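You operate a simulated robot arm through the tools that you are given. There is no shell and no other tool. Be economical: measure what you need, move in short steps, check, and stop when the job is done.

You run a simulated robot arm. Do the job below in one go: nothing can be reset, and whatever is moved stays where it is left.

JOB
Empty the orange box into the pasta tin and close the tin.
Fine: red lid off first and seated again last, the empty box in the cream basket.
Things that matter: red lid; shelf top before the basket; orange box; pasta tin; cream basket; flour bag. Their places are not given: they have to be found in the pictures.

It is judged by the outcome, as a careful person would: the job done as asked, and still so three seconds after it is handed in. It fails if anything else is knocked over, pushed out of place, dropped, spilled or broken. Lids that push on must go on centred and level and be pressed home; caps that screw on are set level and turned clockwise until they are tight.

ROBOT AND FRAMES
A 6-joint arm with a two-finger parallel gripper, fixed in place. Base frame: the origin is at the foot of the arm, x ahead of it, y to its left, z up. Units: m, degrees, N and s.
With the tool pointing down near the work surface it reaches from about 0.36 to 0.82 m from the base axis. Its first joint turns from -166.0 to 166.0 degrees. Payload 3.91 kg.
The tool frame sits at the grasp point between the pads (the TCP): z along the fingers, y along the line on which they close. The tips reach 0.03 m beyond it. Largest opening 0.11 m; finger width 0.02, thickness 0.01; the body of the gripper, 0.048 by 0.112 m, starts 0.055 m behind the TCP.
Orientation is that of the tool frame in the base frame, as a unit quaternion [x, y, z, w]. With the fingers straight down and closing along the base's y, the tool's x points along the base's -x, its y along +y and its z along -z.

CONTROLS
- The arm moves only by the tool servo_tool. Its argument "plan" is a list that holds one entry, the list of rows, each a list of 7 numbers: the shift along the base's x, y, z in m, then the turn, a rotation vector about the base's x, y, z in rad, then the finger opening in m, from 0 to 0.11. In form: [[[dx, dy, dz, ax, ay, az, grip], ...]]. A call has 1 to 10 rows; each row is the pose to reach, as a shift and turn from the pose commanded when the call began. Rows are played at 5 a second. More than 0.05 m and 8.6 degrees between two rows, or a gripper value outside its range, and nothing of the call is played. Where a pose cannot be reached the arm comes as near as it can. A force on the tool above 40 N (or 10 N above the force at the start of the call, whichever is more), or a blocked arm, ends the call early, and 0.2 s more pass. The fingers move at their own pace (about 0.045 m/s each) and stop on an object; they squeeze with about 30 N. The grip force told is the motor's: it shows also when the fingers shut on nothing. Time passes only in rows, and 0.2 s behind the last, so rows that repeat a pose let the fingers close. It gives the time, the measured TCP pose, the force on the tool (base axes), the opening and the grip force at its end, in the units of the frame above (readings bear some noise).
- Cameras (640 x 400 px; columns grow to the right, rows downward): "scene" is fixed at [0.3942, 0.6449, 1.7118]; the picture's right is [-0.92, 0.38, 0.00], its down [0.34, 0.81, -0.47] and it looks along [-0.18, -0.44, -0.88] (base axes); focal length 236 px, centre (320, 200). "wrist" rides on the gripper at [-0.036, 0, -0.057] in the tool frame; the picture's right is [0.00, -1.00, 0.00], its down [0.97, 0.00, -0.24] and it looks along [0.24, 0.00, 0.97] (tool axes); focal length 218 px, centre (320, 200).
- camera(camera): a new picture of that camera. It takes no simulated time.
- move_column(by): slides the trunk up (or, below 0, down) by that many m; the arm rides with it, the base frame stays. It gives what a move gives, with no picture.
- measure_at(camera, pixels): there is no depth. For up to 12 entries [column, row, z] of the newest picture of that camera ("zoom" is the newest enlarged one), the place [x, y] in the base frame at which the ray of that pixel passes the height z, good to about 0.002 m, but the place of the scene camera against the robot may be out by one fixed shift of up to 0.018 m in any direction. It takes no simulated time.
- zoom(camera, box): a new picture of the part [left, top, right, bottom] of that camera's present view, enlarged. It takes no simulated time.
- job_done(): hands the job in; it is judged then, once.

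Keep the steps short. Do not move on a guess: measure, check each grasp and each placing, and mend mistakes. In all there are 80 turns and 46 pictures (those below and enlarged ones count). Leave the gripper open and the arm clear of the work at the hand-in unless told otherwise, and finish with a single line.

The tools are called after "Request:" by a JSON object that holds its "fn" and its "kwargs". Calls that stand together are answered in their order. servo_tool: Moves the arm, as the interface text tells. Its arguments: {"type":"object","properties":{"plan":{"type":"array","items":{"type":"array","items":{"type":"array","items":{"type":"number"}}}}},"required":["plan"]} The other tools are called the same way: move_column (by) slides the trunk up or down; camera (camera) takes a picture; measure_at (camera, pixels) gives the place at which the rays of pixels pass given heights; zoom (camera, box) takes an enlarged picture of a part of a camera's view; job_done () hands the job in.

At the start:

```text
t: 0.0
tcp_pos: [0.3141, 0.2397, 1.375]
tcp_rot: [0.0, 1.0, 0.0, 0.0]
contact_force: [-0.1, 0.3, 0.8]
width: 0.1099
gripper_force: 0.1
trunk travel left (down, up): [-0.525, 0.085]
```

scene: 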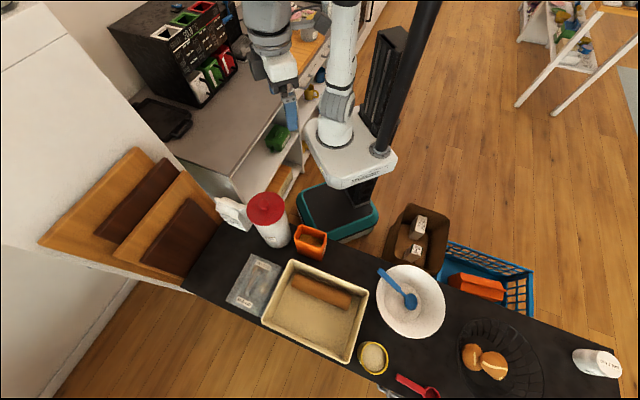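
wrist: 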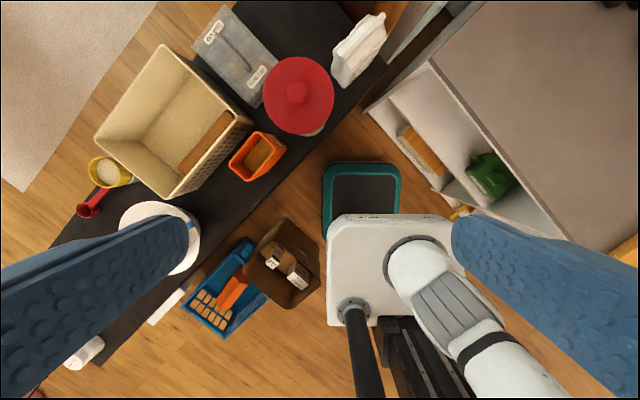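

The tin with the red lid is near scene pixel (268,215), the orange box near (310,242) and the cream basket near (315,310). I'll zoom in on them first.

Request:
{"fn": "zoom", "kwargs": {"camera": "scene", "box": [180, 170, 400, 370]}}

Request:
{"fn": "zoom", "kwargs": {"camera": "wrist", "box": [80, 0, 400, 220]}}

```text
2.00 times, centred on (290, 270) of scene
```

zoom: 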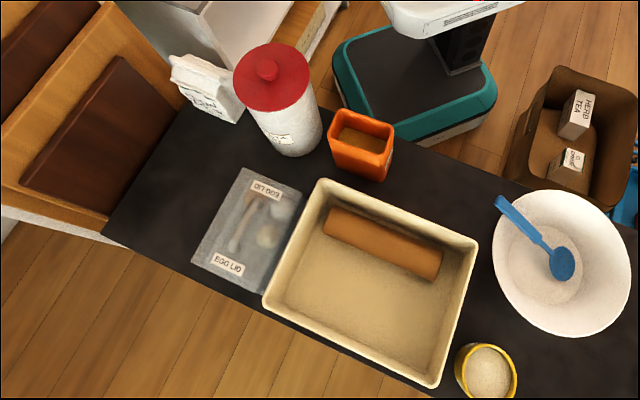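

```text
1.82 times, centred on (240, 110) of wrist
```

zoom: 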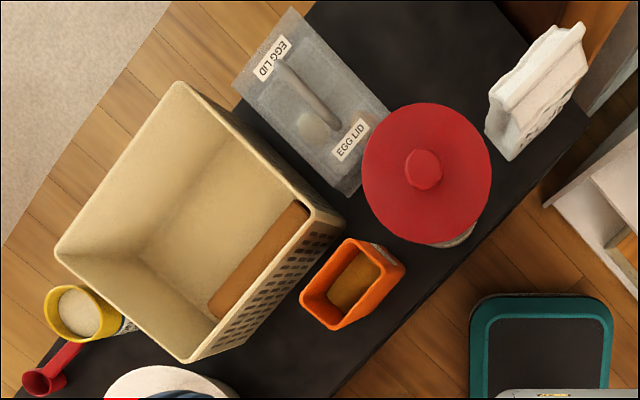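

Next I measure key points in this enlarged wrist view: the shelf edge and the bases at z 0.77, plus the lid at a few trial heights. The scene view gets the same lid and box points so I can work out heights.

Request:
{"fn": "measure_at", "kwargs": {"camera": "zoom", "pixels": [[423, 168, 1.0], [423, 168, 0.77], [354, 252, 0.87], [354, 299, 0.77], [405, 267, 0.87], [345, 328, 0.87], [301, 298, 0.87], [349, 238, 0.87], [344, 220, 0.9], [188, 362, 0.9], [55, 248, 0.9], [178, 82, 0.9]]}}

Request:
{"fn": "measure_at", "kwargs": {"camera": "scene", "pixels": [[267, 205, 1.0], [267, 205, 0.9], [311, 242, 0.87], [311, 242, 0.77], [297, 225, 0.87], [328, 232, 0.87], [322, 260, 0.77], [296, 250, 0.77], [342, 260, 0.9], [418, 290, 0.9]]}}

Request:
{"fn": "measure_at", "kwargs": {"camera": "zoom", "pixels": [[362, 175, 1.0], [491, 175, 1.0], [423, 104, 1.0], [423, 243, 1.0], [560, 155, 0.77], [332, 398, 0.77], [240, 90, 0.77], [345, 197, 0.77], [388, 122, 0.77], [495, 100, 0.77], [505, 158, 0.77], [585, 120, 0.77]]}}

```text
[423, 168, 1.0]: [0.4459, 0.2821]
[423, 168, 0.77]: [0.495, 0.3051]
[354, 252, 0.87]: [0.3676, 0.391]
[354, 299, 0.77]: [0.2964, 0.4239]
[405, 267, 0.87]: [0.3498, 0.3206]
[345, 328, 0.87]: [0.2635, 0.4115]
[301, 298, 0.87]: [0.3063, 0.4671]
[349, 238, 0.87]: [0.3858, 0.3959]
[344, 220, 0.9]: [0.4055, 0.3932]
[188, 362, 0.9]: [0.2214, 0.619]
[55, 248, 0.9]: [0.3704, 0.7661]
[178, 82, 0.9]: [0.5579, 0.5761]
```

```text
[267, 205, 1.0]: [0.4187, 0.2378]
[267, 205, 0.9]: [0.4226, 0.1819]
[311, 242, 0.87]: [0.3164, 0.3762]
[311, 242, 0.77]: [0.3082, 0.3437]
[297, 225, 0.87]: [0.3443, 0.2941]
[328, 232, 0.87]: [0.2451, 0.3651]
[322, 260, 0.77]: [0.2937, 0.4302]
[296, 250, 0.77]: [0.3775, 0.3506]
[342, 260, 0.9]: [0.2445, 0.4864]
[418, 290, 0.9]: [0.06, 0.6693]
```

```text
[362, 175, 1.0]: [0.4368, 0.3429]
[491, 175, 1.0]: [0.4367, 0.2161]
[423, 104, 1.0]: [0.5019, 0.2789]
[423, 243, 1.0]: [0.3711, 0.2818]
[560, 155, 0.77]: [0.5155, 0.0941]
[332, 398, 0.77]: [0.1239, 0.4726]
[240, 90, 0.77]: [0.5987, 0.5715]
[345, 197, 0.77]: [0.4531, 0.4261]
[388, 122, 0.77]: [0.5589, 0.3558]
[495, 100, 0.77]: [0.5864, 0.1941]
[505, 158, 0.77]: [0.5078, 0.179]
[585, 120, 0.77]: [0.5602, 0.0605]
```

The knob rays cross at about z 1.06, so the tin is tall, roughly 0.27 m. The lid is about 0.115 m wide, which means gripping it by the knob. Next I move the wrist camera over the middle of the shelf for a better view.

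Request:
{"fn": "servo_tool", "kwargs": {"plan": [[[0.03, 0.03, 0, 0, 0, 0, 0.11], [0.06, 0.06, 0, 0, 0, 0, 0.11], [0.09, 0.09, 0, 0, 0, 0, 0.11], [0.12, 0.12, 0, 0, 0, 0, 0.11], [0.13, 0.15, 0, 0, 0, 0, 0.11], [0.13, 0.17, 0, 0, 0, 0, 0.11]]]}}

Request:
{"fn": "camera", "kwargs": {"camera": "wrist"}}

```text
t: 1.4
tcp_pos: [0.4452, 0.4101, 1.3737]
tcp_rot: [0.0, 1.0, -0.001, 0.001]
contact_force: [0.9, -0.2, 0.5]
width: 0.1098
gripper_force: 0.0
trunk travel left (down, up): [-0.525, 0.085]
```

```text
41 pictures are left
```

wrist: 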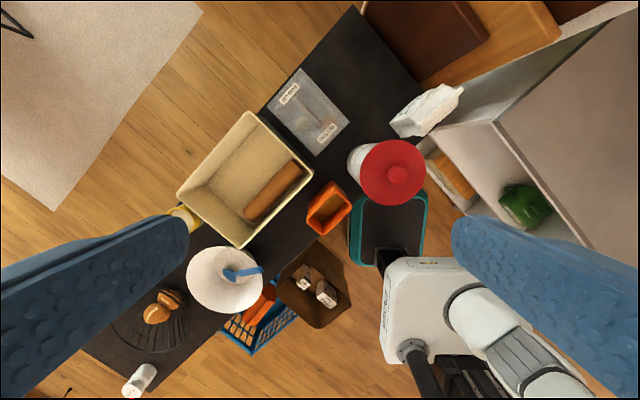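

Request:
{"fn": "zoom", "kwargs": {"camera": "wrist", "box": [160, 80, 480, 280]}}

```text
2.00 times, centred on (320, 180) of wrist
```

zoom: 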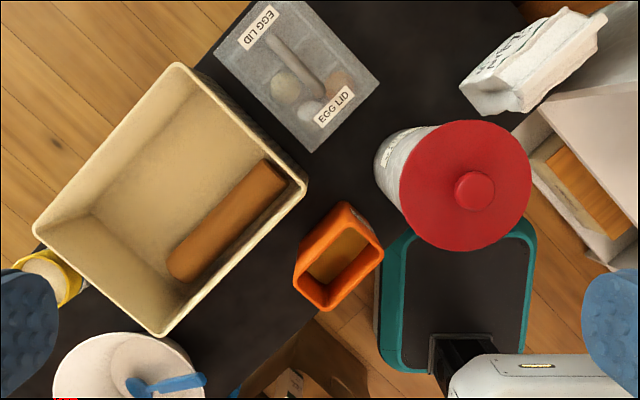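

Request:
{"fn": "measure_at", "kwargs": {"camera": "zoom", "pixels": [[315, 320, 0.77], [235, 388, 0.77], [306, 184, 0.9], [164, 336, 0.9], [34, 230, 0.9], [177, 64, 0.9], [474, 190, 1.06], [466, 186, 1.04], [196, 370, 0.85], [137, 333, 0.85], [344, 203, 0.88], [383, 250, 0.88]]}}

Request:
{"fn": "measure_at", "kwargs": {"camera": "zoom", "pixels": [[329, 311, 0.88], [295, 279, 0.88], [400, 186, 1.04], [531, 186, 1.04], [466, 120, 1.04], [466, 251, 1.04], [455, 190, 1.06], [495, 190, 1.06], [474, 171, 1.06], [474, 210, 1.06], [375, 165, 0.77], [402, 212, 0.77]]}}

Request:
{"fn": "measure_at", "kwargs": {"camera": "scene", "pixels": [[297, 225, 0.9], [329, 231, 0.9], [326, 247, 0.9], [295, 239, 0.9], [292, 260, 0.9], [367, 291, 0.9], [350, 362, 0.9], [263, 322, 0.9], [267, 205, 1.06], [246, 206, 1.04], [286, 206, 1.04], [272, 247, 0.77]]}}

```text
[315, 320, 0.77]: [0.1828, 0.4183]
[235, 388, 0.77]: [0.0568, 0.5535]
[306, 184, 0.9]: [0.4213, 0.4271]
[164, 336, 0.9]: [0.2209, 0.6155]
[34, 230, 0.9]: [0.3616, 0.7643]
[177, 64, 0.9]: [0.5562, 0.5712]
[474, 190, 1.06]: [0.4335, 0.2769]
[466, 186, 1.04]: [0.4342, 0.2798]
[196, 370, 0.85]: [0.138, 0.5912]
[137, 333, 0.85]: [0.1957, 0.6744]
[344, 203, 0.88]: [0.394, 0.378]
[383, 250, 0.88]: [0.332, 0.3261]
```

```text
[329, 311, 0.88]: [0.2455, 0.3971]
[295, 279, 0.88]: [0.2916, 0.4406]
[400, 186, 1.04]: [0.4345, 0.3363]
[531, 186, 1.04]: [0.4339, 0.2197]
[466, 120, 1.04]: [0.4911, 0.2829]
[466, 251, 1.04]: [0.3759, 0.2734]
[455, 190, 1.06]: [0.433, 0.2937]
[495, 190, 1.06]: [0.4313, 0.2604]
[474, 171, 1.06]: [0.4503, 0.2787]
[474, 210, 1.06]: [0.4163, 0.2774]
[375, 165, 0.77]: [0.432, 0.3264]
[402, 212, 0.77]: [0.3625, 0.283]
```

```text
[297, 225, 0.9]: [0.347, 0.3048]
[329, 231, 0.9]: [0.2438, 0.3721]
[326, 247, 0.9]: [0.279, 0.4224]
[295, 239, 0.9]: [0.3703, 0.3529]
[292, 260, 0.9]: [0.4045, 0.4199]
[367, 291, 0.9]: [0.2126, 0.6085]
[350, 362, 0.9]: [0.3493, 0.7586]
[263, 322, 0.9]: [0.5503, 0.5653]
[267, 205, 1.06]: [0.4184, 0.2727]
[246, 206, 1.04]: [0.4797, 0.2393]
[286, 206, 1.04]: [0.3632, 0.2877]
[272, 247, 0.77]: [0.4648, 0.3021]
```

Basket rim corners agree in both views: z≈0.90, A(0.418,0.424), B(0.221,0.617). The scene camera reads about (-0.011,-0.007) off. The free strip in front of the basket is about 0.168 m wide, and I plan to set the lid at about (0.219,0.495). Now I move above the knob at (0.4335,0.277) for a closer look.

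Request:
{"fn": "servo_tool", "kwargs": {"plan": [[[-0.003, -0.04, 0, 0, 0, 0, 0.11], [-0.006, -0.08, -0.02, 0, 0, 0, 0.11], [-0.0117, -0.12, -0.05, 0, 0, 0, 0.11], [-0.0117, -0.133, -0.09, 0, 0, 0, 0.11], [-0.0117, -0.133, -0.13, 0, 0, 0, 0.09], [-0.0117, -0.133, -0.17, 0, 0, 0, 0.08], [-0.0117, -0.133, -0.19, 0, 0, 0, 0.07], [-0.0117, -0.133, -0.19, 0, 0, 0, 0.07]]]}}

Request:
{"fn": "camera", "kwargs": {"camera": "wrist"}}

```text
refused: row 3 steps farther than a row can; nothing moved
```

```text
39 pictures are left
```

wrist: 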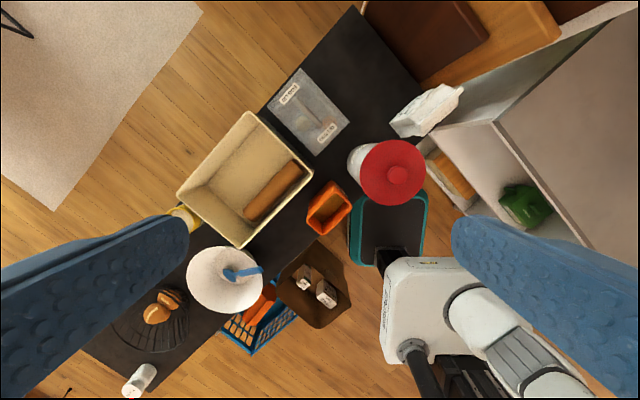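

One step was longer than 0.05 m, so nothing moved. I'll send the same move in smaller steps.

Request:
{"fn": "servo_tool", "kwargs": {"plan": [[[-0.003, -0.04, 0, 0, 0, 0, 0.11], [-0.006, -0.08, -0.02, 0, 0, 0, 0.11], [-0.009, -0.11, -0.05, 0, 0, 0, 0.11], [-0.0117, -0.133, -0.09, 0, 0, 0, 0.11], [-0.0117, -0.133, -0.13, 0, 0, 0, 0.09], [-0.0117, -0.133, -0.17, 0, 0, 0, 0.08], [-0.0117, -0.133, -0.19, 0, 0, 0, 0.07], [-0.0117, -0.133, -0.19, 0, 0, 0, 0.07]]]}}

Request:
{"fn": "camera", "kwargs": {"camera": "wrist"}}

```text
t: 3.2
tcp_pos: [0.4328, 0.2764, 1.183]
tcp_rot: [0.0, 1.0, 0.0, -0.001]
contact_force: [-0.9, -0.4, -0.1]
width: 0.0701
gripper_force: 0.0
trunk travel left (down, up): [-0.525, 0.085]
```

```text
38 pictures are left
```

wrist: 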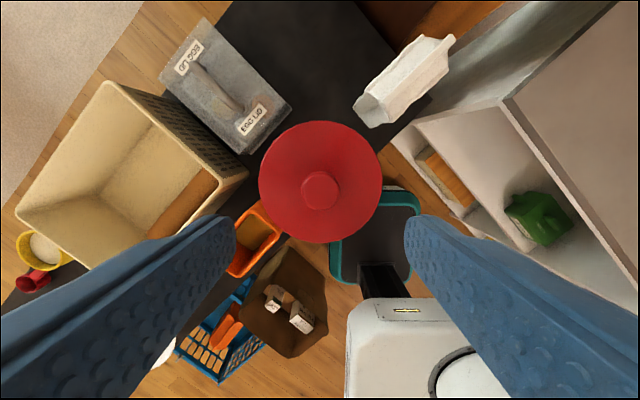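

The knob centre is at pixel (320,190) and the lid at (320,182). I'll measure them exactly at likely heights.

Request:
{"fn": "measure_at", "kwargs": {"camera": "wrist", "pixels": [[320, 190, 1.05], [320, 190, 1.06], [320, 182, 1.032], [259, 182, 1.032], [382, 182, 1.032], [320, 121, 1.032], [320, 243, 1.032]]}}

Request:
{"fn": "zoom", "kwargs": {"camera": "scene", "box": [220, 170, 320, 260]}}

```text
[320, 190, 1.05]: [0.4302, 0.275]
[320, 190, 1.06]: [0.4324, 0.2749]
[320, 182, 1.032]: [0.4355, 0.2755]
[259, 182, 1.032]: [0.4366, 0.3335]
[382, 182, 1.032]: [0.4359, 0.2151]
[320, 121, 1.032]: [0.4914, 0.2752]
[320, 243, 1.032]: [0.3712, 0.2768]
```

```text
4.44 times, centred on (270, 215) of scene
```

zoom: 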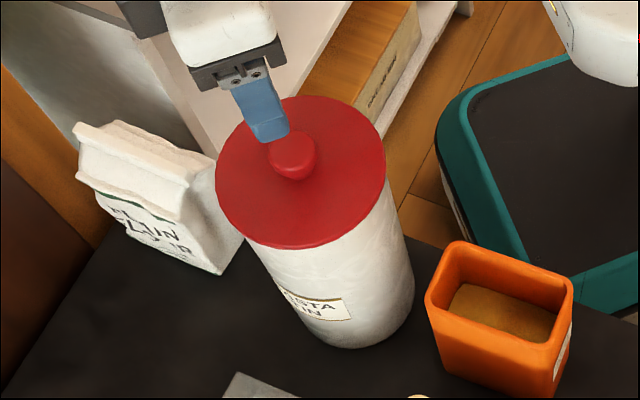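

The lid is centred at about (0.432,0.2755) and the knob is short. I'll go down with the fingers 0.06 m apart until the tips are just above the lid's plate.

Request:
{"fn": "servo_tool", "kwargs": {"plan": [[[0, -0.001, -0.04, 0, 0, 0, 0.06], [0, -0.001, -0.08, 0, 0, 0, 0.06], [0, -0.001, -0.095, 0, 0, 0, 0.06], [0, -0.001, -0.102, 0, 0, 0, 0.06], [0, -0.001, -0.107, 0, 0, 0, 0.06], [0, -0.001, -0.111, 0, 0, 0, 0.06], [0, -0.001, -0.111, 0, 0, 0, 0.06]]]}}

Request:
{"fn": "camera", "kwargs": {"camera": "wrist"}}

Request:
{"fn": "zoom", "kwargs": {"camera": "scene", "box": [220, 170, 320, 260]}}

```text
t: 4.8
tcp_pos: [0.4325, 0.2763, 1.0732]
tcp_rot: [0.0, 1.0, 0.0, 0.0]
contact_force: [-0.5, 0.3, -0.4]
width: 0.0598
gripper_force: 0.0
trunk travel left (down, up): [-0.525, 0.085]
```

```text
36 pictures are left
```

wrist: 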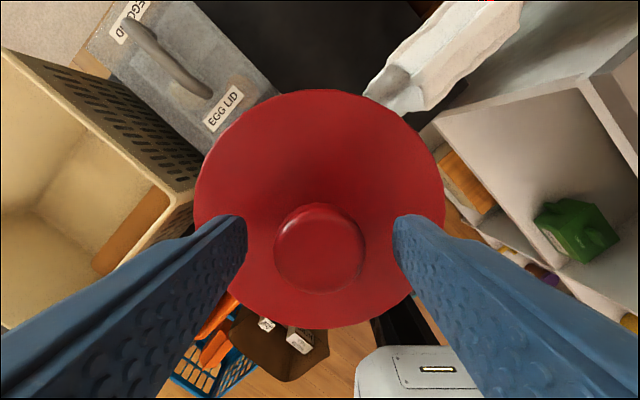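

```text
4.44 times, centred on (270, 215) of scene
```

zoom: 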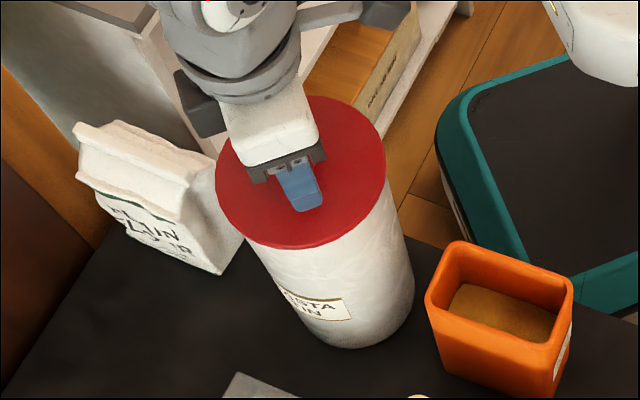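

The knob is centred between the fingers at columns 275-363 (the gap is 246-393). The tips are about 12 mm above the plate. I'll lower 7 mm and close.

Request:
{"fn": "servo_tool", "kwargs": {"plan": [[[0, 0, -0.004, 0, 0, 0, 0.06], [0, 0, -0.007, 0, 0, 0, 0.06], [0, 0, -0.007, 0, 0, 0, 0.03], [0, 0, -0.007, 0, 0, 0, 0.015], [0, 0, -0.007, 0, 0, 0, 0.015], [0, 0, -0.007, 0, 0, 0, 0.015], [0, 0, -0.007, 0, 0, 0, 0.015]]]}}

```text
t: 6.4
tcp_pos: [0.4327, 0.2765, 1.0669]
tcp_rot: [0.0, 1.0, 0.0, 0.0]
contact_force: [0.0, 0.4, 1.3]
width: 0.0321
gripper_force: 29.4
trunk travel left (down, up): [-0.525, 0.085]
```

The knob is held at 0.032 m. I'll lift straight up in small steps.

Request:
{"fn": "servo_tool", "kwargs": {"plan": [[[0, 0, 0.003, 0, 0, 0, 0.01], [0, 0, 0.006, 0, 0, 0, 0.01], [0, 0, 0.01, 0, 0, 0, 0.01], [0, 0, 0.015, 0, 0, 0, 0.01], [0, 0, 0.025, 0, 0, 0, 0.01], [0, 0, 0.04, 0, 0, 0, 0.01], [0, 0, 0.06, 0, 0, 0, 0.01], [0, 0, 0.06, 0, 0, 0, 0.01]]]}}

Request:
{"fn": "zoom", "kwargs": {"camera": "scene", "box": [200, 150, 340, 270]}}

```text
t: 8.2
tcp_pos: [0.4328, 0.2754, 1.1263]
tcp_rot: [0.0, 1.0, 0.0, 0.0]
contact_force: [-0.2, -0.1, 0.1]
width: 0.0321
gripper_force: 29.4
trunk travel left (down, up): [-0.525, 0.085]
```

```text
3.33 times, centred on (270, 210) of scene
```

zoom: 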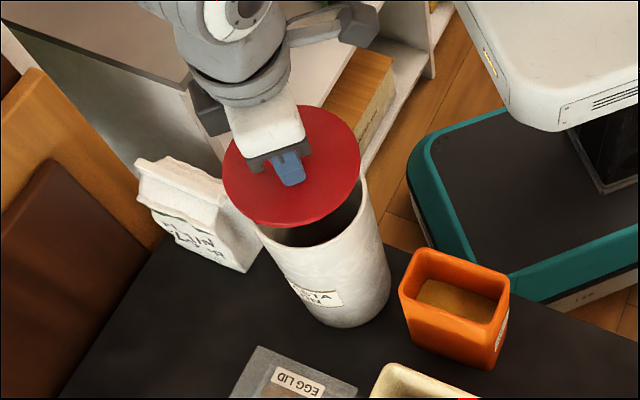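

The lid is off and the tin hasn't moved. I'll carry the lid level at this height to above the free strip at (0.219,0.495).

Request:
{"fn": "servo_tool", "kwargs": {"plan": [[[-0.03, 0.031, 0.02, 0, 0, 0, 0.01], [-0.06, 0.062, 0.02, 0, 0, 0, 0.01], [-0.09, 0.093, 0.02, 0, 0, 0, 0.01], [-0.12, 0.124, 0.02, 0, 0, 0, 0.01], [-0.15, 0.155, 0.02, 0, 0, 0, 0.01], [-0.18, 0.186, 0.02, 0, 0, 0, 0.01], [-0.205, 0.212, 0, 0, 0, 0, 0.01], [-0.2138, 0.2196, -0.04, 0, 0, 0, 0.01], [-0.2138, 0.2196, -0.08, 0, 0, 0, 0.01], [-0.2138, 0.2196, -0.08, 0, 0, 0, 0.01]]]}}

Request:
{"fn": "camera", "kwargs": {"camera": "wrist"}}

Request:
{"fn": "zoom", "kwargs": {"camera": "scene", "box": [240, 190, 420, 310]}}

```text
t: 10.4
tcp_pos: [0.2181, 0.496, 1.0442]
tcp_rot: [0.0, 1.0, 0.0, 0.0]
contact_force: [-0.3, -0.6, 0.4]
width: 0.0323
gripper_force: 29.9
trunk travel left (down, up): [-0.525, 0.085]
```

```text
33 pictures are left
```

wrist: 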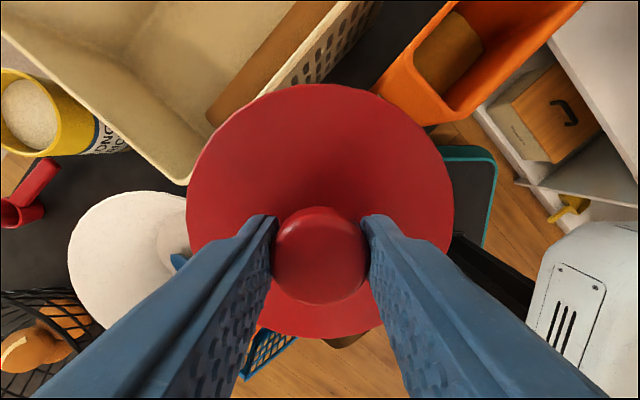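

```text
3.33 times, centred on (330, 250) of scene
```

zoom: 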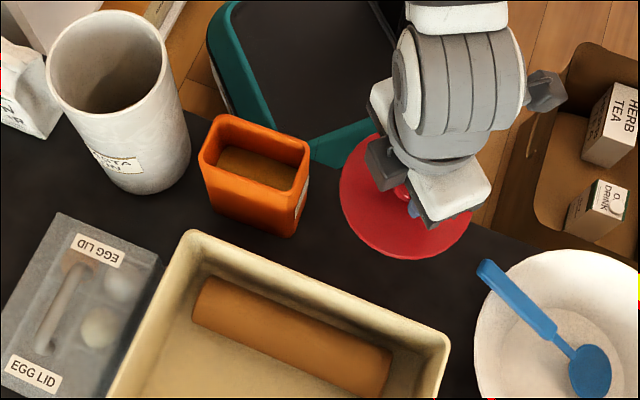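

I'll check clearance to the bowl and the orange box before lowering.

Request:
{"fn": "measure_at", "kwargs": {"camera": "zoom", "pixels": [[475, 330, 0.86], [487, 285, 0.86], [520, 256, 0.86], [500, 375, 0.79], [293, 237, 0.77], [211, 205, 0.77], [306, 205, 0.8], [450, 220, 0.77], [480, 228, 0.77]]}}

Request:
{"fn": "measure_at", "kwargs": {"camera": "wrist", "pixels": [[186, 197, 0.85], [110, 205, 0.85], [70, 240, 0.85], [180, 187, 0.9], [448, 123, 0.9]]}}

```text
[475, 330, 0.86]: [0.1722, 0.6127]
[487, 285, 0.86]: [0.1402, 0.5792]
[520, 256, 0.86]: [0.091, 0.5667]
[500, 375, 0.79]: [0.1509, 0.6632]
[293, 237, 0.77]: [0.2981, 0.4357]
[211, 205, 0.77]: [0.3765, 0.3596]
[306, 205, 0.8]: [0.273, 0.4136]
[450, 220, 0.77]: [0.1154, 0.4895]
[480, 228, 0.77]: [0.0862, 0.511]
```

```text
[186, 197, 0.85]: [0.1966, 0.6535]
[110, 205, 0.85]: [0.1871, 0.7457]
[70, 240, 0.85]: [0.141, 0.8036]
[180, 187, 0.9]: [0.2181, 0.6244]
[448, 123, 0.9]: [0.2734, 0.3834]
```

Clearances are fine: about 0.05 m to the bowl and 0.04 m to the orange box. I'll shift about 8 mm away from the shelf edge to (0.2245,0.5015) and lower most of the way.

Request:
{"fn": "servo_tool", "kwargs": {"plan": [[[0.0064, 0.0055, -0.04, 0, 0, 0, 0.01], [0.0064, 0.0055, -0.08, 0, 0, 0, 0.01], [0.0064, 0.0055, -0.12, 0, 0, 0, 0.01], [0.0064, 0.0055, -0.16, 0, 0, 0, 0.01], [0.0064, 0.0055, -0.19, 0, 0, 0, 0.01], [0.0064, 0.0055, -0.2, 0, 0, 0, 0.01], [0.0064, 0.0055, -0.2, 0, 0, 0, 0.01]]]}}

Request:
{"fn": "zoom", "kwargs": {"camera": "scene", "box": [300, 190, 420, 310]}}

```text
t: 12.0
tcp_pos: [0.2259, 0.5003, 0.8461]
tcp_rot: [0.001, 1.0, 0.0, 0.0]
contact_force: [-0.4, -0.1, -0.7]
width: 0.032
gripper_force: 30.0
trunk travel left (down, up): [-0.525, 0.085]
```

```text
3.33 times, centred on (360, 250) of scene
```

zoom: 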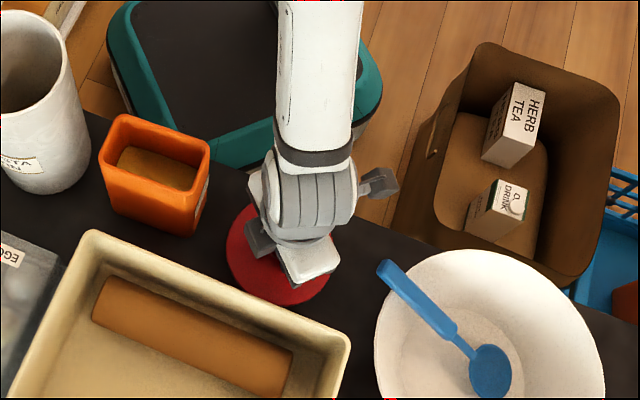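

The lid is over the strip with no contact yet. I'll lower in 4 mm steps.

Request:
{"fn": "servo_tool", "kwargs": {"plan": [[[0, 0, -0.004, 0, 0, 0, 0.01], [0, 0, -0.008, 0, 0, 0, 0.01], [0, 0, -0.012, 0, 0, 0, 0.01], [0, 0, -0.016, 0, 0, 0, 0.01], [0, 0, -0.016, 0, 0, 0, 0.01]]]}}

```text
t: 13.2
tcp_pos: [0.2242, 0.5009, 0.83]
tcp_rot: [0.0, 1.0, 0.001, 0.0]
contact_force: [-0.3, 0.3, -0.3]
width: 0.0321
gripper_force: 30.2
trunk travel left (down, up): [-0.525, 0.085]
```

Request:
{"fn": "servo_tool", "kwargs": {"plan": [[[0, 0, -0.003, 0, 0, 0, 0.01], [0, 0, -0.005, 0, 0, 0, 0.01], [0, 0, -0.007, 0, 0, 0, 0.01], [0, 0, -0.007, 0, 0, 0, 0.01]]]}}

Request:
{"fn": "zoom", "kwargs": {"camera": "wrist", "box": [150, 0, 520, 300]}}

```text
t: 14.2
tcp_pos: [0.2252, 0.5022, 0.8226]
tcp_rot: [0.0, 1.0, 0.0, 0.0]
contact_force: [-0.1, 0.1, -1.2]
width: 0.032
gripper_force: 30.3
trunk travel left (down, up): [-0.525, 0.085]
```

```text
1.33 times, centred on (335, 150) of wrist
```

zoom: 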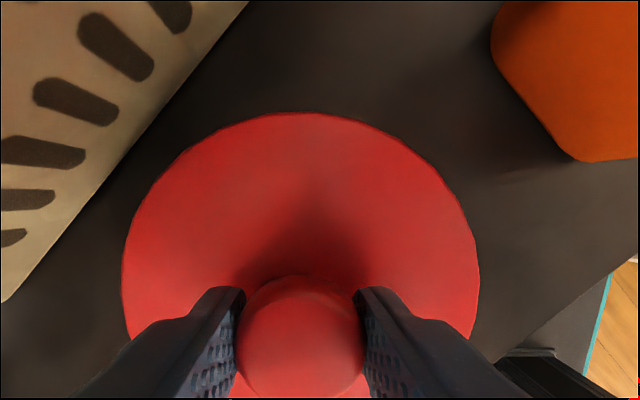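

Still no load. The lid sits well between the basket and the shelf edge. I keep lowering in 2 mm steps.

Request:
{"fn": "servo_tool", "kwargs": {"plan": [[[0, 0, -0.002, 0, 0, 0, 0.01], [0, 0, -0.004, 0, 0, 0, 0.01], [0, 0, -0.006, 0, 0, 0, 0.01], [0, 0, -0.006, 0, 0, 0, 0.01]]]}}

```text
t: 15.2
tcp_pos: [0.2248, 0.502, 0.8215]
tcp_rot: [-0.001, 1.0, 0.003, 0.001]
contact_force: [-0.6, -1.7, 37.5]
width: 0.0317
gripper_force: 30.0
trunk travel left (down, up): [-0.525, 0.085]
```

The lid touched down at TCP z≈0.822. I'll back off to no load, open the fingers gently, and rise.

Request:
{"fn": "servo_tool", "kwargs": {"plan": [[[0, 0, 0.004, 0, 0, 0, 0.01], [0, 0, 0.005, 0, 0, 0, 0.01], [0, 0, 0.005, 0, 0, 0, 0.05], [0, 0, 0.005, 0, 0, 0, 0.06], [0, 0, 0.005, 0, 0, 0, 0.06], [0, 0, 0.03, 0, 0, 0, 0.06], [0, 0, 0.07, 0, 0, 0, 0.06], [0, 0, 0.11, 0, 0, 0, 0.06], [0, 0, 0.15, 0, 0, 0, 0.06], [0, 0, 0.19, 0, 0, 0, 0.06]]]}}

Request:
{"fn": "camera", "kwargs": {"camera": "wrist"}}

```text
t: 17.4
tcp_pos: [0.2246, 0.5008, 1.0078]
tcp_rot: [0.001, 1.0, 0.001, 0.001]
contact_force: [0.0, 0.7, 0.3]
width: 0.0602
gripper_force: 0.1
trunk travel left (down, up): [-0.525, 0.085]
```

```text
29 pictures are left
```

wrist: 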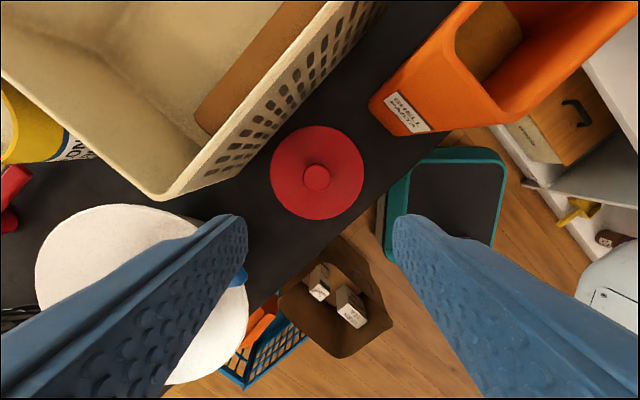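

The lid rests flat and fully on the shelf. Now I'll move above the orange box to measure it.

Request:
{"fn": "servo_tool", "kwargs": {"plan": [[[0, 0, 0.05, 0, 0, 0, 0.09], [0, 0, 0.1, 0, 0, 0, 0.11], [0.03, -0.03, 0.12, 0, 0, 0, 0.11], [0.06, -0.06, 0.14, 0, 0, 0, 0.11], [0.09, -0.09, 0.16, 0, 0, 0, 0.11], [0.11, -0.11, 0.17, 0, 0, 0, 0.11], [0.11, -0.11, 0.17, 0, 0, 0, 0.11]]]}}

Request:
{"fn": "camera", "kwargs": {"camera": "wrist"}}

Request:
{"fn": "zoom", "kwargs": {"camera": "wrist", "box": [240, 120, 400, 280]}}

```text
t: 19.0
tcp_pos: [0.3345, 0.3895, 1.1776]
tcp_rot: [-0.001, 1.0, 0.0, 0.0]
contact_force: [-0.1, 0.7, 0.3]
width: 0.1101
gripper_force: 0.0
trunk travel left (down, up): [-0.525, 0.085]
```

```text
28 pictures are left
```

wrist: 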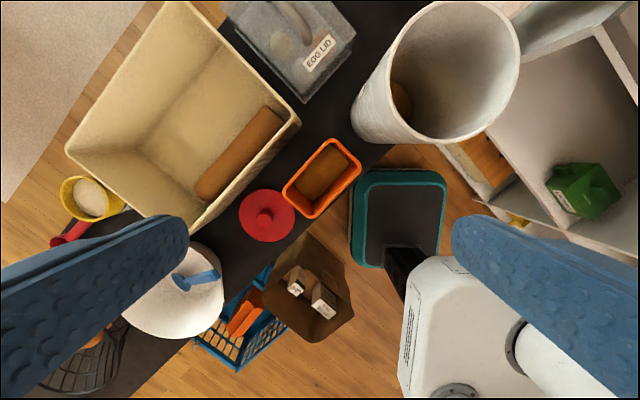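

```text
2.50 times, centred on (320, 200) of wrist
```

zoom: 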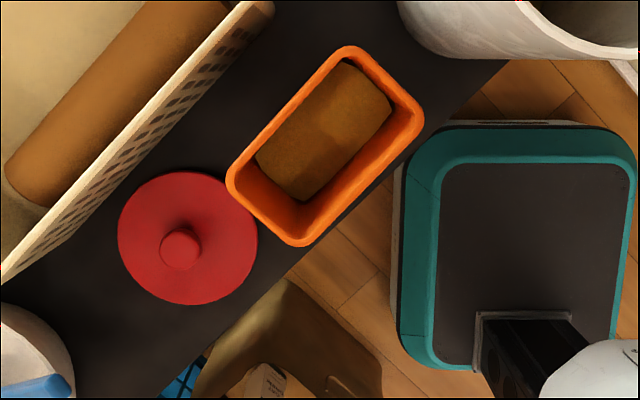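

Request:
{"fn": "measure_at", "kwargs": {"camera": "zoom", "pixels": [[350, 46, 0.87], [424, 118, 0.87], [298, 246, 0.87], [227, 182, 0.87], [350, 46, 0.9], [424, 118, 0.9], [298, 246, 0.9], [227, 182, 0.9], [440, 130, 0.77], [290, 275, 0.77]]}}

Request:
{"fn": "measure_at", "kwargs": {"camera": "scene", "pixels": [[297, 225, 0.87], [328.5, 231, 0.87], [325, 247.5, 0.87], [294, 239, 0.87]]}}

Request:
{"fn": "zoom", "kwargs": {"camera": "scene", "box": [270, 205, 350, 275]}}

```text
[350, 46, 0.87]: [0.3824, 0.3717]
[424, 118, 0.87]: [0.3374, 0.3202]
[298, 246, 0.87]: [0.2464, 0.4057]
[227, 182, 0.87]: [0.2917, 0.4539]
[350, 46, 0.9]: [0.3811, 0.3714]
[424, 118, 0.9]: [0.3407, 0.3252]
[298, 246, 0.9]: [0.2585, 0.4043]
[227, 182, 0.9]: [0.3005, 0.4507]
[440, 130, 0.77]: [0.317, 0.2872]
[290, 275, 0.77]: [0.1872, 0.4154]
```

```text
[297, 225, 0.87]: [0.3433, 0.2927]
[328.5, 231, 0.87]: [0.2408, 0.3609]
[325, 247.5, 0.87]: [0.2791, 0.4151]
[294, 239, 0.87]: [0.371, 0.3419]
```

```text
5.71 times, centred on (310, 240) of scene
```

zoom: 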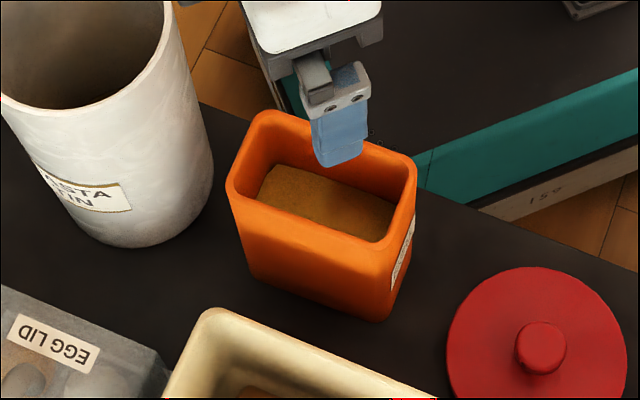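

Request:
{"fn": "measure_at", "kwargs": {"camera": "zoom", "pixels": [[257, 112, 0.89], [416, 156, 0.89], [392, 248, 0.89], [228, 192, 0.89], [257, 112, 0.92], [416, 156, 0.92], [392, 248, 0.92], [228, 192, 0.92], [250, 275, 0.77], [384, 322, 0.77]]}}

```text
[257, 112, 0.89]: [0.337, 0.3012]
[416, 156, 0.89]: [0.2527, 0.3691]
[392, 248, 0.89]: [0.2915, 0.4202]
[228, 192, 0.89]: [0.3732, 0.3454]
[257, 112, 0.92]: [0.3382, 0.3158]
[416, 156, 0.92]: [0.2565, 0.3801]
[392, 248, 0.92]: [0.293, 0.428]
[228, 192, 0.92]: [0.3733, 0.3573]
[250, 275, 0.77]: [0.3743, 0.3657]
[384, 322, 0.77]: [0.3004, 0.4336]
```

Combining views, the box rim is at z≈0.925, about 0.106×0.058 m, centred at (0.325,0.386), with its long axis along u=(-0.707,0.707), pointing straight at the tin. I'll grip it from the lid side with the tool nearly level, so pouring tips it over its tin-side edge with the gripper above the stream. First I yaw -45° and move above the lid.

Request:
{"fn": "servo_tool", "kwargs": {"plan": [[[-0.02, 0.018, 0, 0, 0, -0.131, 0.11], [-0.04, 0.036, 0, 0, 0, -0.262, 0.11], [-0.06, 0.054, 0, 0, 0, -0.393, 0.11], [-0.08, 0.072, 0, 0, 0, -0.524, 0.11], [-0.1, 0.09, 0, 0, 0, -0.655, 0.11], [-0.1132, 0.1005, 0, 0, 0, -0.7854, 0.11], [-0.1132, 0.1005, 0, 0, 0, -0.7854, 0.11]]]}}

```text
t: 20.6
tcp_pos: [0.2209, 0.4907, 1.1766]
tcp_rot: [0.383, 0.924, 0.0, 0.0]
contact_force: [-0.6, -0.3, 0.4]
width: 0.11
gripper_force: 0.2
trunk travel left (down, up): [-0.525, 0.085]
```

The yaw is right. Now I pitch the tool 65° so it points toward the box (−u), in free air above the lid.

Request:
{"fn": "servo_tool", "kwargs": {"plan": [[[0, 0, 0, -0.1, -0.1, 0, 0.11], [0, 0, 0, -0.2, -0.2, 0, 0.11], [0, 0, 0, -0.3, -0.3, 0, 0.11], [0, 0, 0, -0.4, -0.4, 0, 0.11], [0, 0, 0, -0.5, -0.5, 0, 0.11], [0, 0, 0, -0.6, -0.6, 0, 0.11], [0, 0, 0, -0.7, -0.7, 0, 0.11], [0, 0, 0, -0.802, -0.802, 0, 0.11], [0, 0, 0, -0.802, -0.802, 0, 0.11]]]}}

Request:
{"fn": "camera", "kwargs": {"camera": "scene"}}

```text
t: 22.6
tcp_pos: [0.2217, 0.4908, 1.1767]
tcp_rot: [0.322, 0.779, -0.205, 0.497]
contact_force: [0.1, -0.5, 0.2]
width: 0.11
gripper_force: 0.1
trunk travel left (down, up): [-0.525, 0.085]
```

```text
25 pictures are left
```

scene: 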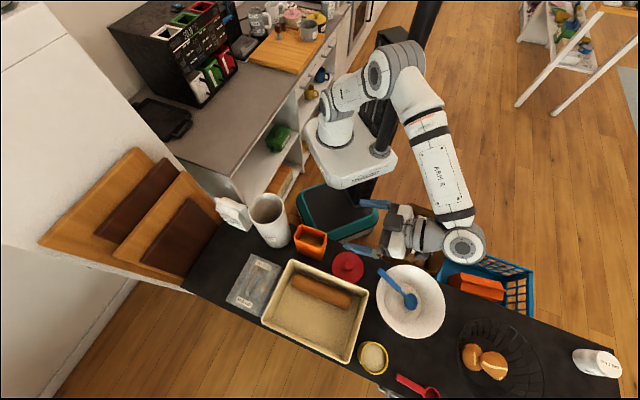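

The pose is reachable. Before lowering I check the bowl and spoon handle, because the wrist hangs on that side.

Request:
{"fn": "zoom", "kwargs": {"camera": "scene", "box": [300, 190, 500, 315]}}

Request:
{"fn": "measure_at", "kwargs": {"camera": "scene", "pixels": [[380, 270, 0.86], [380, 270, 0.92], [463, 245, 1.2], [463, 245, 1.25], [377, 295, 0.84], [393, 270, 0.84]]}}

```text
3.20 times, centred on (400, 252) of scene
```

zoom: 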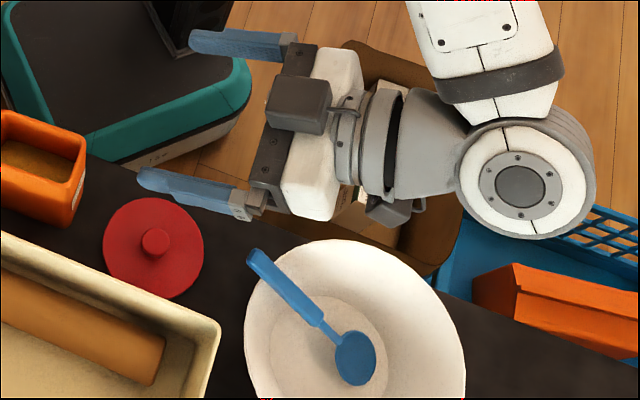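

```text
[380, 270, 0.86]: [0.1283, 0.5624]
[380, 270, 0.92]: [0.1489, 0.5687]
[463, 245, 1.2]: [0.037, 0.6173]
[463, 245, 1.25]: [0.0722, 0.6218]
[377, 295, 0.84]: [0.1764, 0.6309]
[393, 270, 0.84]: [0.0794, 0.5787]
```

The wrist joint hangs close to the spoon handle, so I reduce the tilt by 10° to 35° below level. I plan to come down vertically with the fingers straddling the box at TCP (0.310,0.401). First I go down to just above the rim.

Request:
{"fn": "servo_tool", "kwargs": {"plan": [[[0.02, -0.02, 0, 0.05, 0.05, 0, 0.11], [0.045, -0.045, 0, 0.1, 0.1, 0, 0.11], [0.07, -0.07, 0, 0.1234, 0.1234, 0, 0.11], [0.0887, -0.09, 0, 0.1234, 0.1234, 0, 0.11], [0.0887, -0.09, -0.05, 0.1234, 0.1234, 0, 0.11], [0.0887, -0.09, -0.1, 0.1234, 0.1234, 0, 0.11], [0.0887, -0.09, -0.15, 0.1234, 0.1234, 0, 0.11], [0.0887, -0.09, -0.19, 0.1234, 0.1234, 0, 0.11], [0.0887, -0.09, -0.21, 0.1234, 0.1234, 0, 0.11], [0.0887, -0.09, -0.21, 0.1234, 0.1234, 0, 0.11]]]}}

Request:
{"fn": "camera", "kwargs": {"camera": "wrist"}}

Request:
{"fn": "zoom", "kwargs": {"camera": "scene", "box": [250, 170, 450, 310]}}

```text
t: 24.8
tcp_pos: [0.3095, 0.4007, 0.9673]
tcp_rot: [0.338, 0.82, -0.176, 0.427]
contact_force: [-0.4, -0.3, -0.1]
width: 0.1103
gripper_force: 0.1
trunk travel left (down, up): [-0.525, 0.085]
```

```text
23 pictures are left
```

wrist: 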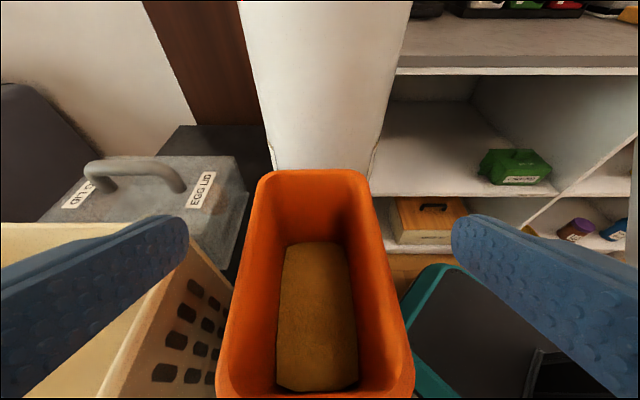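

```text
2.86 times, centred on (350, 240) of scene
```

zoom: 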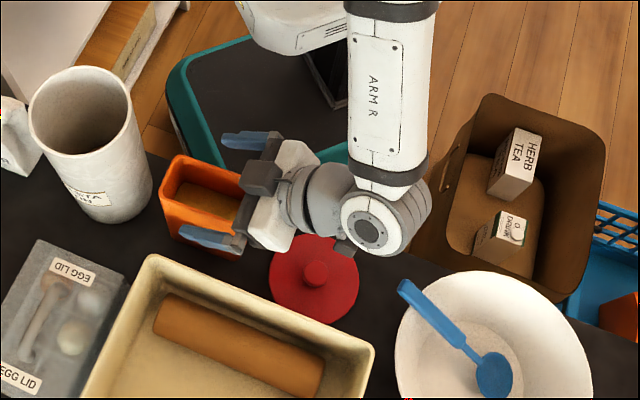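

Request:
{"fn": "measure_at", "kwargs": {"camera": "wrist", "pixels": [[258, 180, 0.925], [369, 180, 0.925], [218, 375, 0.925], [412, 375, 0.925], [258, 180, 0.915], [369, 180, 0.915], [218, 375, 0.915], [412, 375, 0.915], [300, 390, 0.925]]}}

```text
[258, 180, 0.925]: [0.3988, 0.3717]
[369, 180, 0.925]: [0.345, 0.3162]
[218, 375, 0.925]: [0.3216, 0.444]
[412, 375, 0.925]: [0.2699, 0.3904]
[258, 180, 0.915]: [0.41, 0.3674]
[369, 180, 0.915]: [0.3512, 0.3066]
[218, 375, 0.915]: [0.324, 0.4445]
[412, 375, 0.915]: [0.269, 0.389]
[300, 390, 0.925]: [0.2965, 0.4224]
```

The box is centred between the fingers (its mid-column is about 316). Combining views puts the rim at z≈0.945. I'll go down to TCP z 0.915, keeping the palm off the near wall, then check before closing.

Request:
{"fn": "servo_tool", "kwargs": {"plan": [[[0.0015, 0.0015, -0.015, 0, 0, 0, 0.11], [0.0015, 0.0015, -0.03, 0, 0, 0, 0.11], [0.0015, 0.0015, -0.042, 0, 0, 0, 0.11], [0.0015, 0.0015, -0.052, 0, 0, 0, 0.11], [0.0015, 0.0015, -0.052, 0, 0, 0, 0.11]]]}}

Request:
{"fn": "camera", "kwargs": {"camera": "wrist"}}

```text
t: 26.0
tcp_pos: [0.3106, 0.402, 0.9144]
tcp_rot: [0.339, 0.819, -0.177, 0.426]
contact_force: [-0.2, 0.3, -0.5]
width: 0.1099
gripper_force: 0.1
trunk travel left (down, up): [-0.525, 0.085]
```

```text
21 pictures are left
```

wrist: 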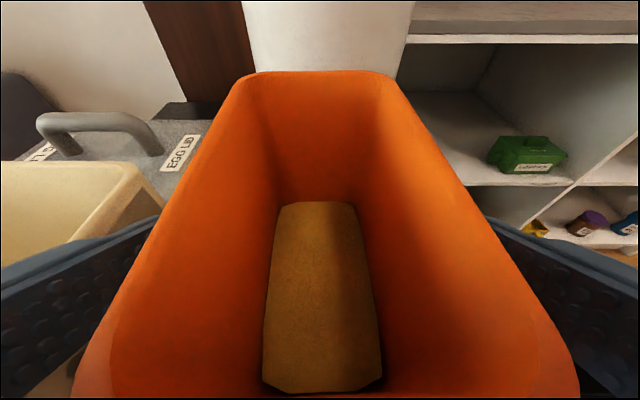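

Both fingers are clear of the walls and the box is centred. Closing.

Request:
{"fn": "servo_tool", "kwargs": {"plan": [[[0, 0, 0, 0, 0, 0, 0.09], [0, 0, 0, 0, 0, 0, 0.07], [0, 0, 0, 0, 0, 0, 0.05], [0, 0, 0, 0, 0, 0, 0.04], [0, 0, 0, 0, 0, 0, 0.03], [0, 0, 0, 0, 0, 0, 0.03]]]}}

Request:
{"fn": "zoom", "kwargs": {"camera": "scene", "box": [250, 170, 450, 310]}}

```text
t: 27.4
tcp_pos: [0.3119, 0.4027, 0.915]
tcp_rot: [0.339, 0.82, -0.177, 0.427]
contact_force: [0.6, 1.2, 2.5]
width: 0.0616
gripper_force: 29.9
trunk travel left (down, up): [-0.525, 0.085]
```

```text
2.86 times, centred on (350, 240) of scene
```

zoom: 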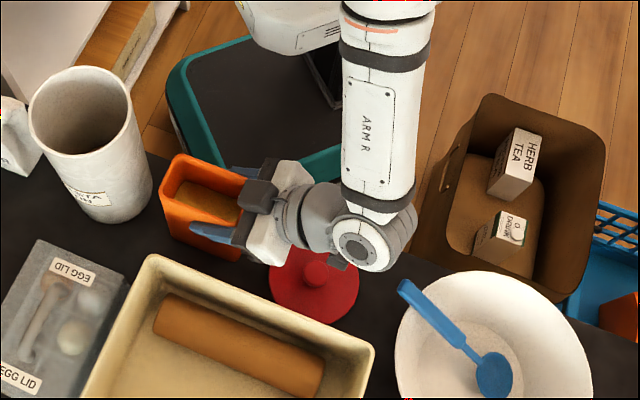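

The box is held at 0.062 m. I'll lift it a little first and check it hangs level.

Request:
{"fn": "servo_tool", "kwargs": {"plan": [[[0, 0, 0.01, 0, 0, 0, 0.02], [0, 0, 0.025, 0, 0, 0, 0.02], [0, 0, 0.05, 0, 0, 0, 0.02], [0, 0, 0.09, 0, 0, 0, 0.02], [0, 0, 0.13, 0, 0, 0, 0.02], [0, 0, 0.13, 0, 0, 0, 0.02]]]}}

Request:
{"fn": "zoom", "kwargs": {"camera": "scene", "box": [230, 150, 430, 280]}}

```text
t: 28.8
tcp_pos: [0.3124, 0.4015, 1.045]
tcp_rot: [0.338, 0.82, -0.176, 0.427]
contact_force: [-0.3, -0.5, -2.6]
width: 0.0619
gripper_force: 29.3
trunk travel left (down, up): [-0.525, 0.085]
```

```text
3.08 times, centred on (330, 215) of scene
```

zoom: 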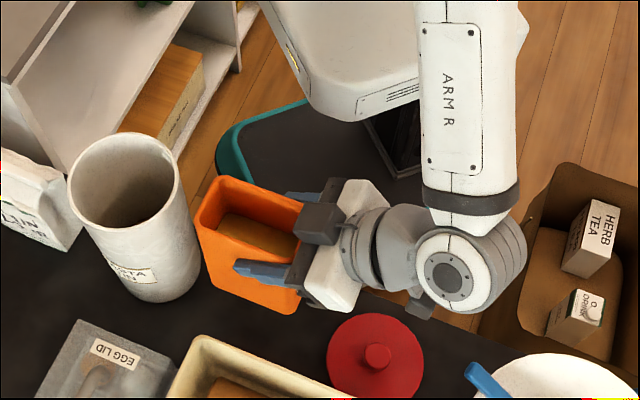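

The box is held steady (about 2.6 N). Before tilting I check the boards at the shelf's far-left end, because the wrist will swing that way.

Request:
{"fn": "measure_at", "kwargs": {"camera": "scene", "pixels": [[218, 212, 0.9], [218, 212, 1.0], [180, 172, 1.0], [180, 172, 1.1], [165, 158, 1.1], [165, 158, 1.2], [135, 148, 1.2], [215, 200, 0.95], [110, 0, 1.5]]}}

Request:
{"fn": "servo_tool", "kwargs": {"plan": [[[0, 0, 0.05, 0, 0, 0, 0.02], [0, 0, 0.1, 0, 0, 0, 0.02], [0, 0, 0.15, 0, 0, 0, 0.02], [-0.0026, -0.0026, 0.19, 0, 0, 0, 0.02], [0.0076, -0.0128, 0.19, 0.0926, 0.0926, 0, 0.02], [0.0178, -0.023, 0.19, 0.185, 0.185, 0, 0.02], [0.028, -0.0332, 0.19, 0.278, 0.278, 0, 0.02], [0.0382, -0.0434, 0.19, 0.37, 0.37, 0, 0.02], [0.0484, -0.0536, 0.19, 0.463, 0.463, 0, 0.02], [0.0588, -0.064, 0.19, 0.555, 0.555, 0, 0.02]]]}}

Request:
{"fn": "zoom", "kwargs": {"camera": "scene", "box": [170, 110, 390, 280]}}

```text
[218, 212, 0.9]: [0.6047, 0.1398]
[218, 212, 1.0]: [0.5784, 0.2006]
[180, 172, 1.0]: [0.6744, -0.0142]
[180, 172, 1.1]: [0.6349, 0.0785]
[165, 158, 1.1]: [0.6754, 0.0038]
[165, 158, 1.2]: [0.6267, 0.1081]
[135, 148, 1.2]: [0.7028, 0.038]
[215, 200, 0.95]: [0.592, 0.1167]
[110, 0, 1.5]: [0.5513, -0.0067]
```

```text
t: 31.0
tcp_pos: [0.3727, 0.3386, 1.2339]
tcp_rot: [0.38, 0.921, -0.033, 0.08]
contact_force: [0.8, 0.1, -2.5]
width: 0.0616
gripper_force: 29.5
trunk travel left (down, up): [-0.525, 0.085]
```

```text
2.35 times, centred on (280, 195) of scene
```

zoom: 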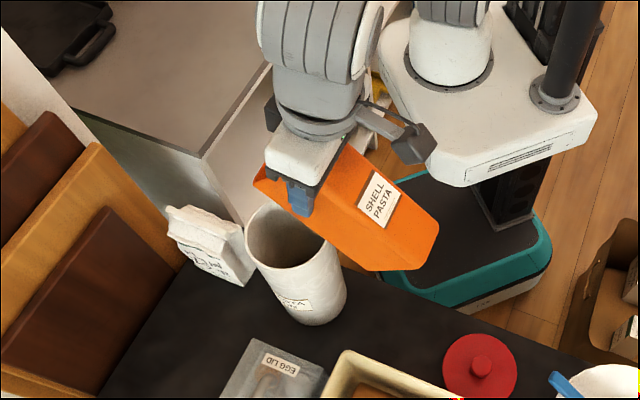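

The box is tilted 45° with its lip over the mouth. I'll go on to 90° slowly, keeping the lip above the mouth, then look.

Request:
{"fn": "servo_tool", "kwargs": {"plan": [[[0.0025, -0.0045, -0.02, 0.0926, 0.0926, 0, 0.02], [0.006, -0.008, -0.04, 0.185, 0.185, 0, 0.02], [0.01, -0.0123, -0.053, 0.278, 0.278, 0, 0.02], [0.015, -0.0173, -0.065, 0.37, 0.37, 0, 0.02], [0.0207, -0.023, -0.077, 0.463, 0.463, 0, 0.02], [0.027, -0.0293, -0.088, 0.555, 0.555, 0, 0.02], [0.027, -0.0293, -0.088, 0.555, 0.555, 0, 0.02]]]}}

Request:
{"fn": "zoom", "kwargs": {"camera": "scene", "box": [170, 110, 390, 280]}}

Request:
{"fn": "zoom", "kwargs": {"camera": "wrist", "box": [100, 0, 540, 400]}}

```text
t: 32.6
tcp_pos: [0.3978, 0.3093, 1.1474]
tcp_rot: [0.365, 0.881, 0.116, -0.277]
contact_force: [-0.1, -1.0, -2.3]
width: 0.0616
gripper_force: 30.1
trunk travel left (down, up): [-0.525, 0.085]
```

```text
2.35 times, centred on (280, 195) of scene
```

zoom: 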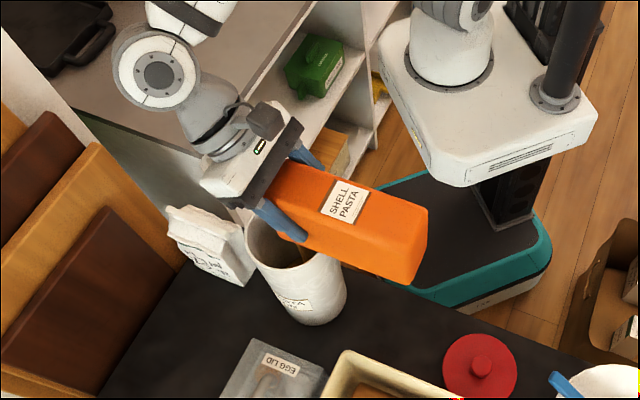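

```text
1.00 times, centred on (320, 200) of wrist
```

zoom: 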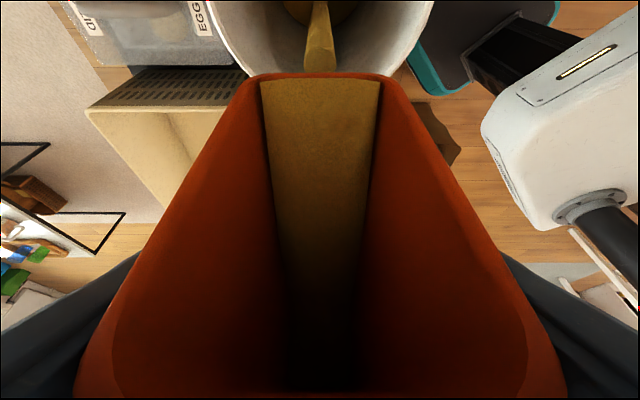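

The pasta is streaming into the mouth. I'll tilt slowly to 105° and hold so it can flow.

Request:
{"fn": "servo_tool", "kwargs": {"plan": [[[0.004, -0.004, -0.001, 0.0617, 0.0617, 0, 0.02], [0.004, -0.004, -0.001, 0.0617, 0.0617, 0, 0.02], [0.0085, -0.0085, -0.002, 0.1234, 0.1234, 0, 0.02], [0.0085, -0.0085, -0.002, 0.1234, 0.1234, 0, 0.02], [0.013, -0.013, -0.003, 0.185, 0.185, 0, 0.02], [0.013, -0.013, -0.003, 0.185, 0.185, 0, 0.02], [0.013, -0.013, -0.003, 0.185, 0.185, 0, 0.02], [0.013, -0.013, -0.003, 0.185, 0.185, 0, 0.02]]]}}

Request:
{"fn": "camera", "kwargs": {"camera": "wrist"}}

```text
t: 34.4
tcp_pos: [0.4111, 0.297, 1.1432]
tcp_rot: [0.347, 0.837, 0.162, -0.39]
contact_force: [-0.1, 0.5, -1.3]
width: 0.0617
gripper_force: 30.2
trunk travel left (down, up): [-0.525, 0.085]
```

```text
15 pictures are left
```

wrist: 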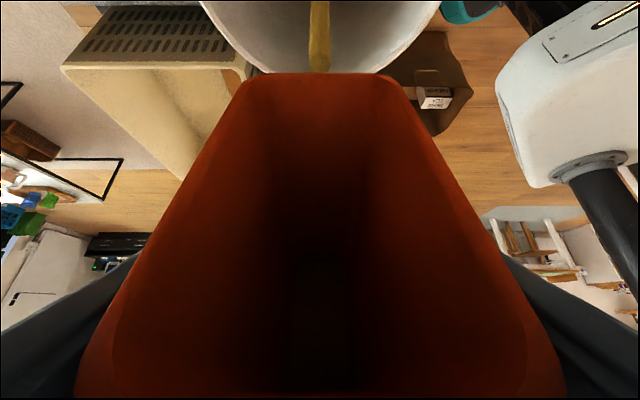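

Nearly empty, with a thin stream still falling. I'll tilt 10° more and hold.

Request:
{"fn": "servo_tool", "kwargs": {"plan": [[[0.0045, -0.0045, 0, 0.0617, 0.0617, 0, 0.02], [0.009, -0.009, 0, 0.1234, 0.1234, 0, 0.02], [0.009, -0.009, 0, 0.1234, 0.1234, 0, 0.02], [0.009, -0.009, 0, 0.1234, 0.1234, 0, 0.02], [0.009, -0.009, 0, 0.1234, 0.1234, 0, 0.02], [0.009, -0.009, 0, 0.1234, 0.1234, 0, 0.02], [0.009, -0.009, 0, 0.1234, 0.1234, 0, 0.02], [0.009, -0.009, 0, 0.1234, 0.1234, 0, 0.02]]]}}

Request:
{"fn": "camera", "kwargs": {"camera": "wrist"}}

```text
t: 36.2
tcp_pos: [0.4201, 0.2869, 1.1438]
tcp_rot: [0.33, 0.8, 0.191, -0.462]
contact_force: [0.2, -0.6, -1.3]
width: 0.0618
gripper_force: 29.6
trunk travel left (down, up): [-0.525, 0.085]
```

```text
14 pictures are left
```

wrist: 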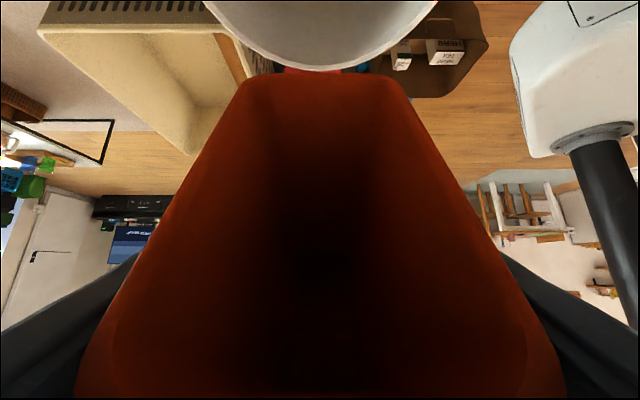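

The box is empty and no stream is left. I'll raise it and tilt it back upright away from the tin. I also measure the rolling pin and basket walls to pick a clear spot in the basket.

Request:
{"fn": "measure_at", "kwargs": {"camera": "scene", "pixels": [[295, 273.5, 0.81], [351.5, 297.5, 0.81], [348, 310, 0.8], [291.5, 287.5, 0.8], [348, 350, 0.78], [275, 316, 0.78], [272, 318, 0.9], [346, 356, 0.9], [357, 303, 0.78]]}}

Request:
{"fn": "servo_tool", "kwargs": {"plan": [[[0, 0, 0.045, 0, 0, 0, 0.02], [0, 0, 0.09, 0, 0, 0, 0.02], [-0.01, 0.01, 0.1, -0.0926, -0.0926, 0, 0.02], [-0.02, 0.02, 0.1, -0.185, -0.185, 0, 0.02], [-0.03, 0.03, 0.1, -0.278, -0.278, 0, 0.02], [-0.04, 0.04, 0.1, -0.37, -0.37, 0, 0.02], [-0.05, 0.05, 0.1, -0.463, -0.463, 0, 0.02], [-0.06, 0.06, 0.1, -0.555, -0.555, 0, 0.02], [-0.07, 0.07, 0.1, -0.648, -0.648, 0, 0.02], [-0.08, 0.08, 0.1, -0.74, -0.74, 0, 0.02]]]}}

```text
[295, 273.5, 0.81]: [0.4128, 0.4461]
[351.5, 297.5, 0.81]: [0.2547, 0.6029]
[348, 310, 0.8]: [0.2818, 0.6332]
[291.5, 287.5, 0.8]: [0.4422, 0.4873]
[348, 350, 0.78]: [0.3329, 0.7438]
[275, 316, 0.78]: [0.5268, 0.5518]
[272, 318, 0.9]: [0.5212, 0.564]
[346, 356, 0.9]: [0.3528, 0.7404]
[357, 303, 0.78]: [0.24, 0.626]
```

```text
t: 38.4
tcp_pos: [0.3392, 0.3672, 1.2444]
tcp_rot: [0.383, 0.924, 0.0, 0.002]
contact_force: [0.5, 0.2, -1.1]
width: 0.0616
gripper_force: 29.8
trunk travel left (down, up): [-0.525, 0.085]
```

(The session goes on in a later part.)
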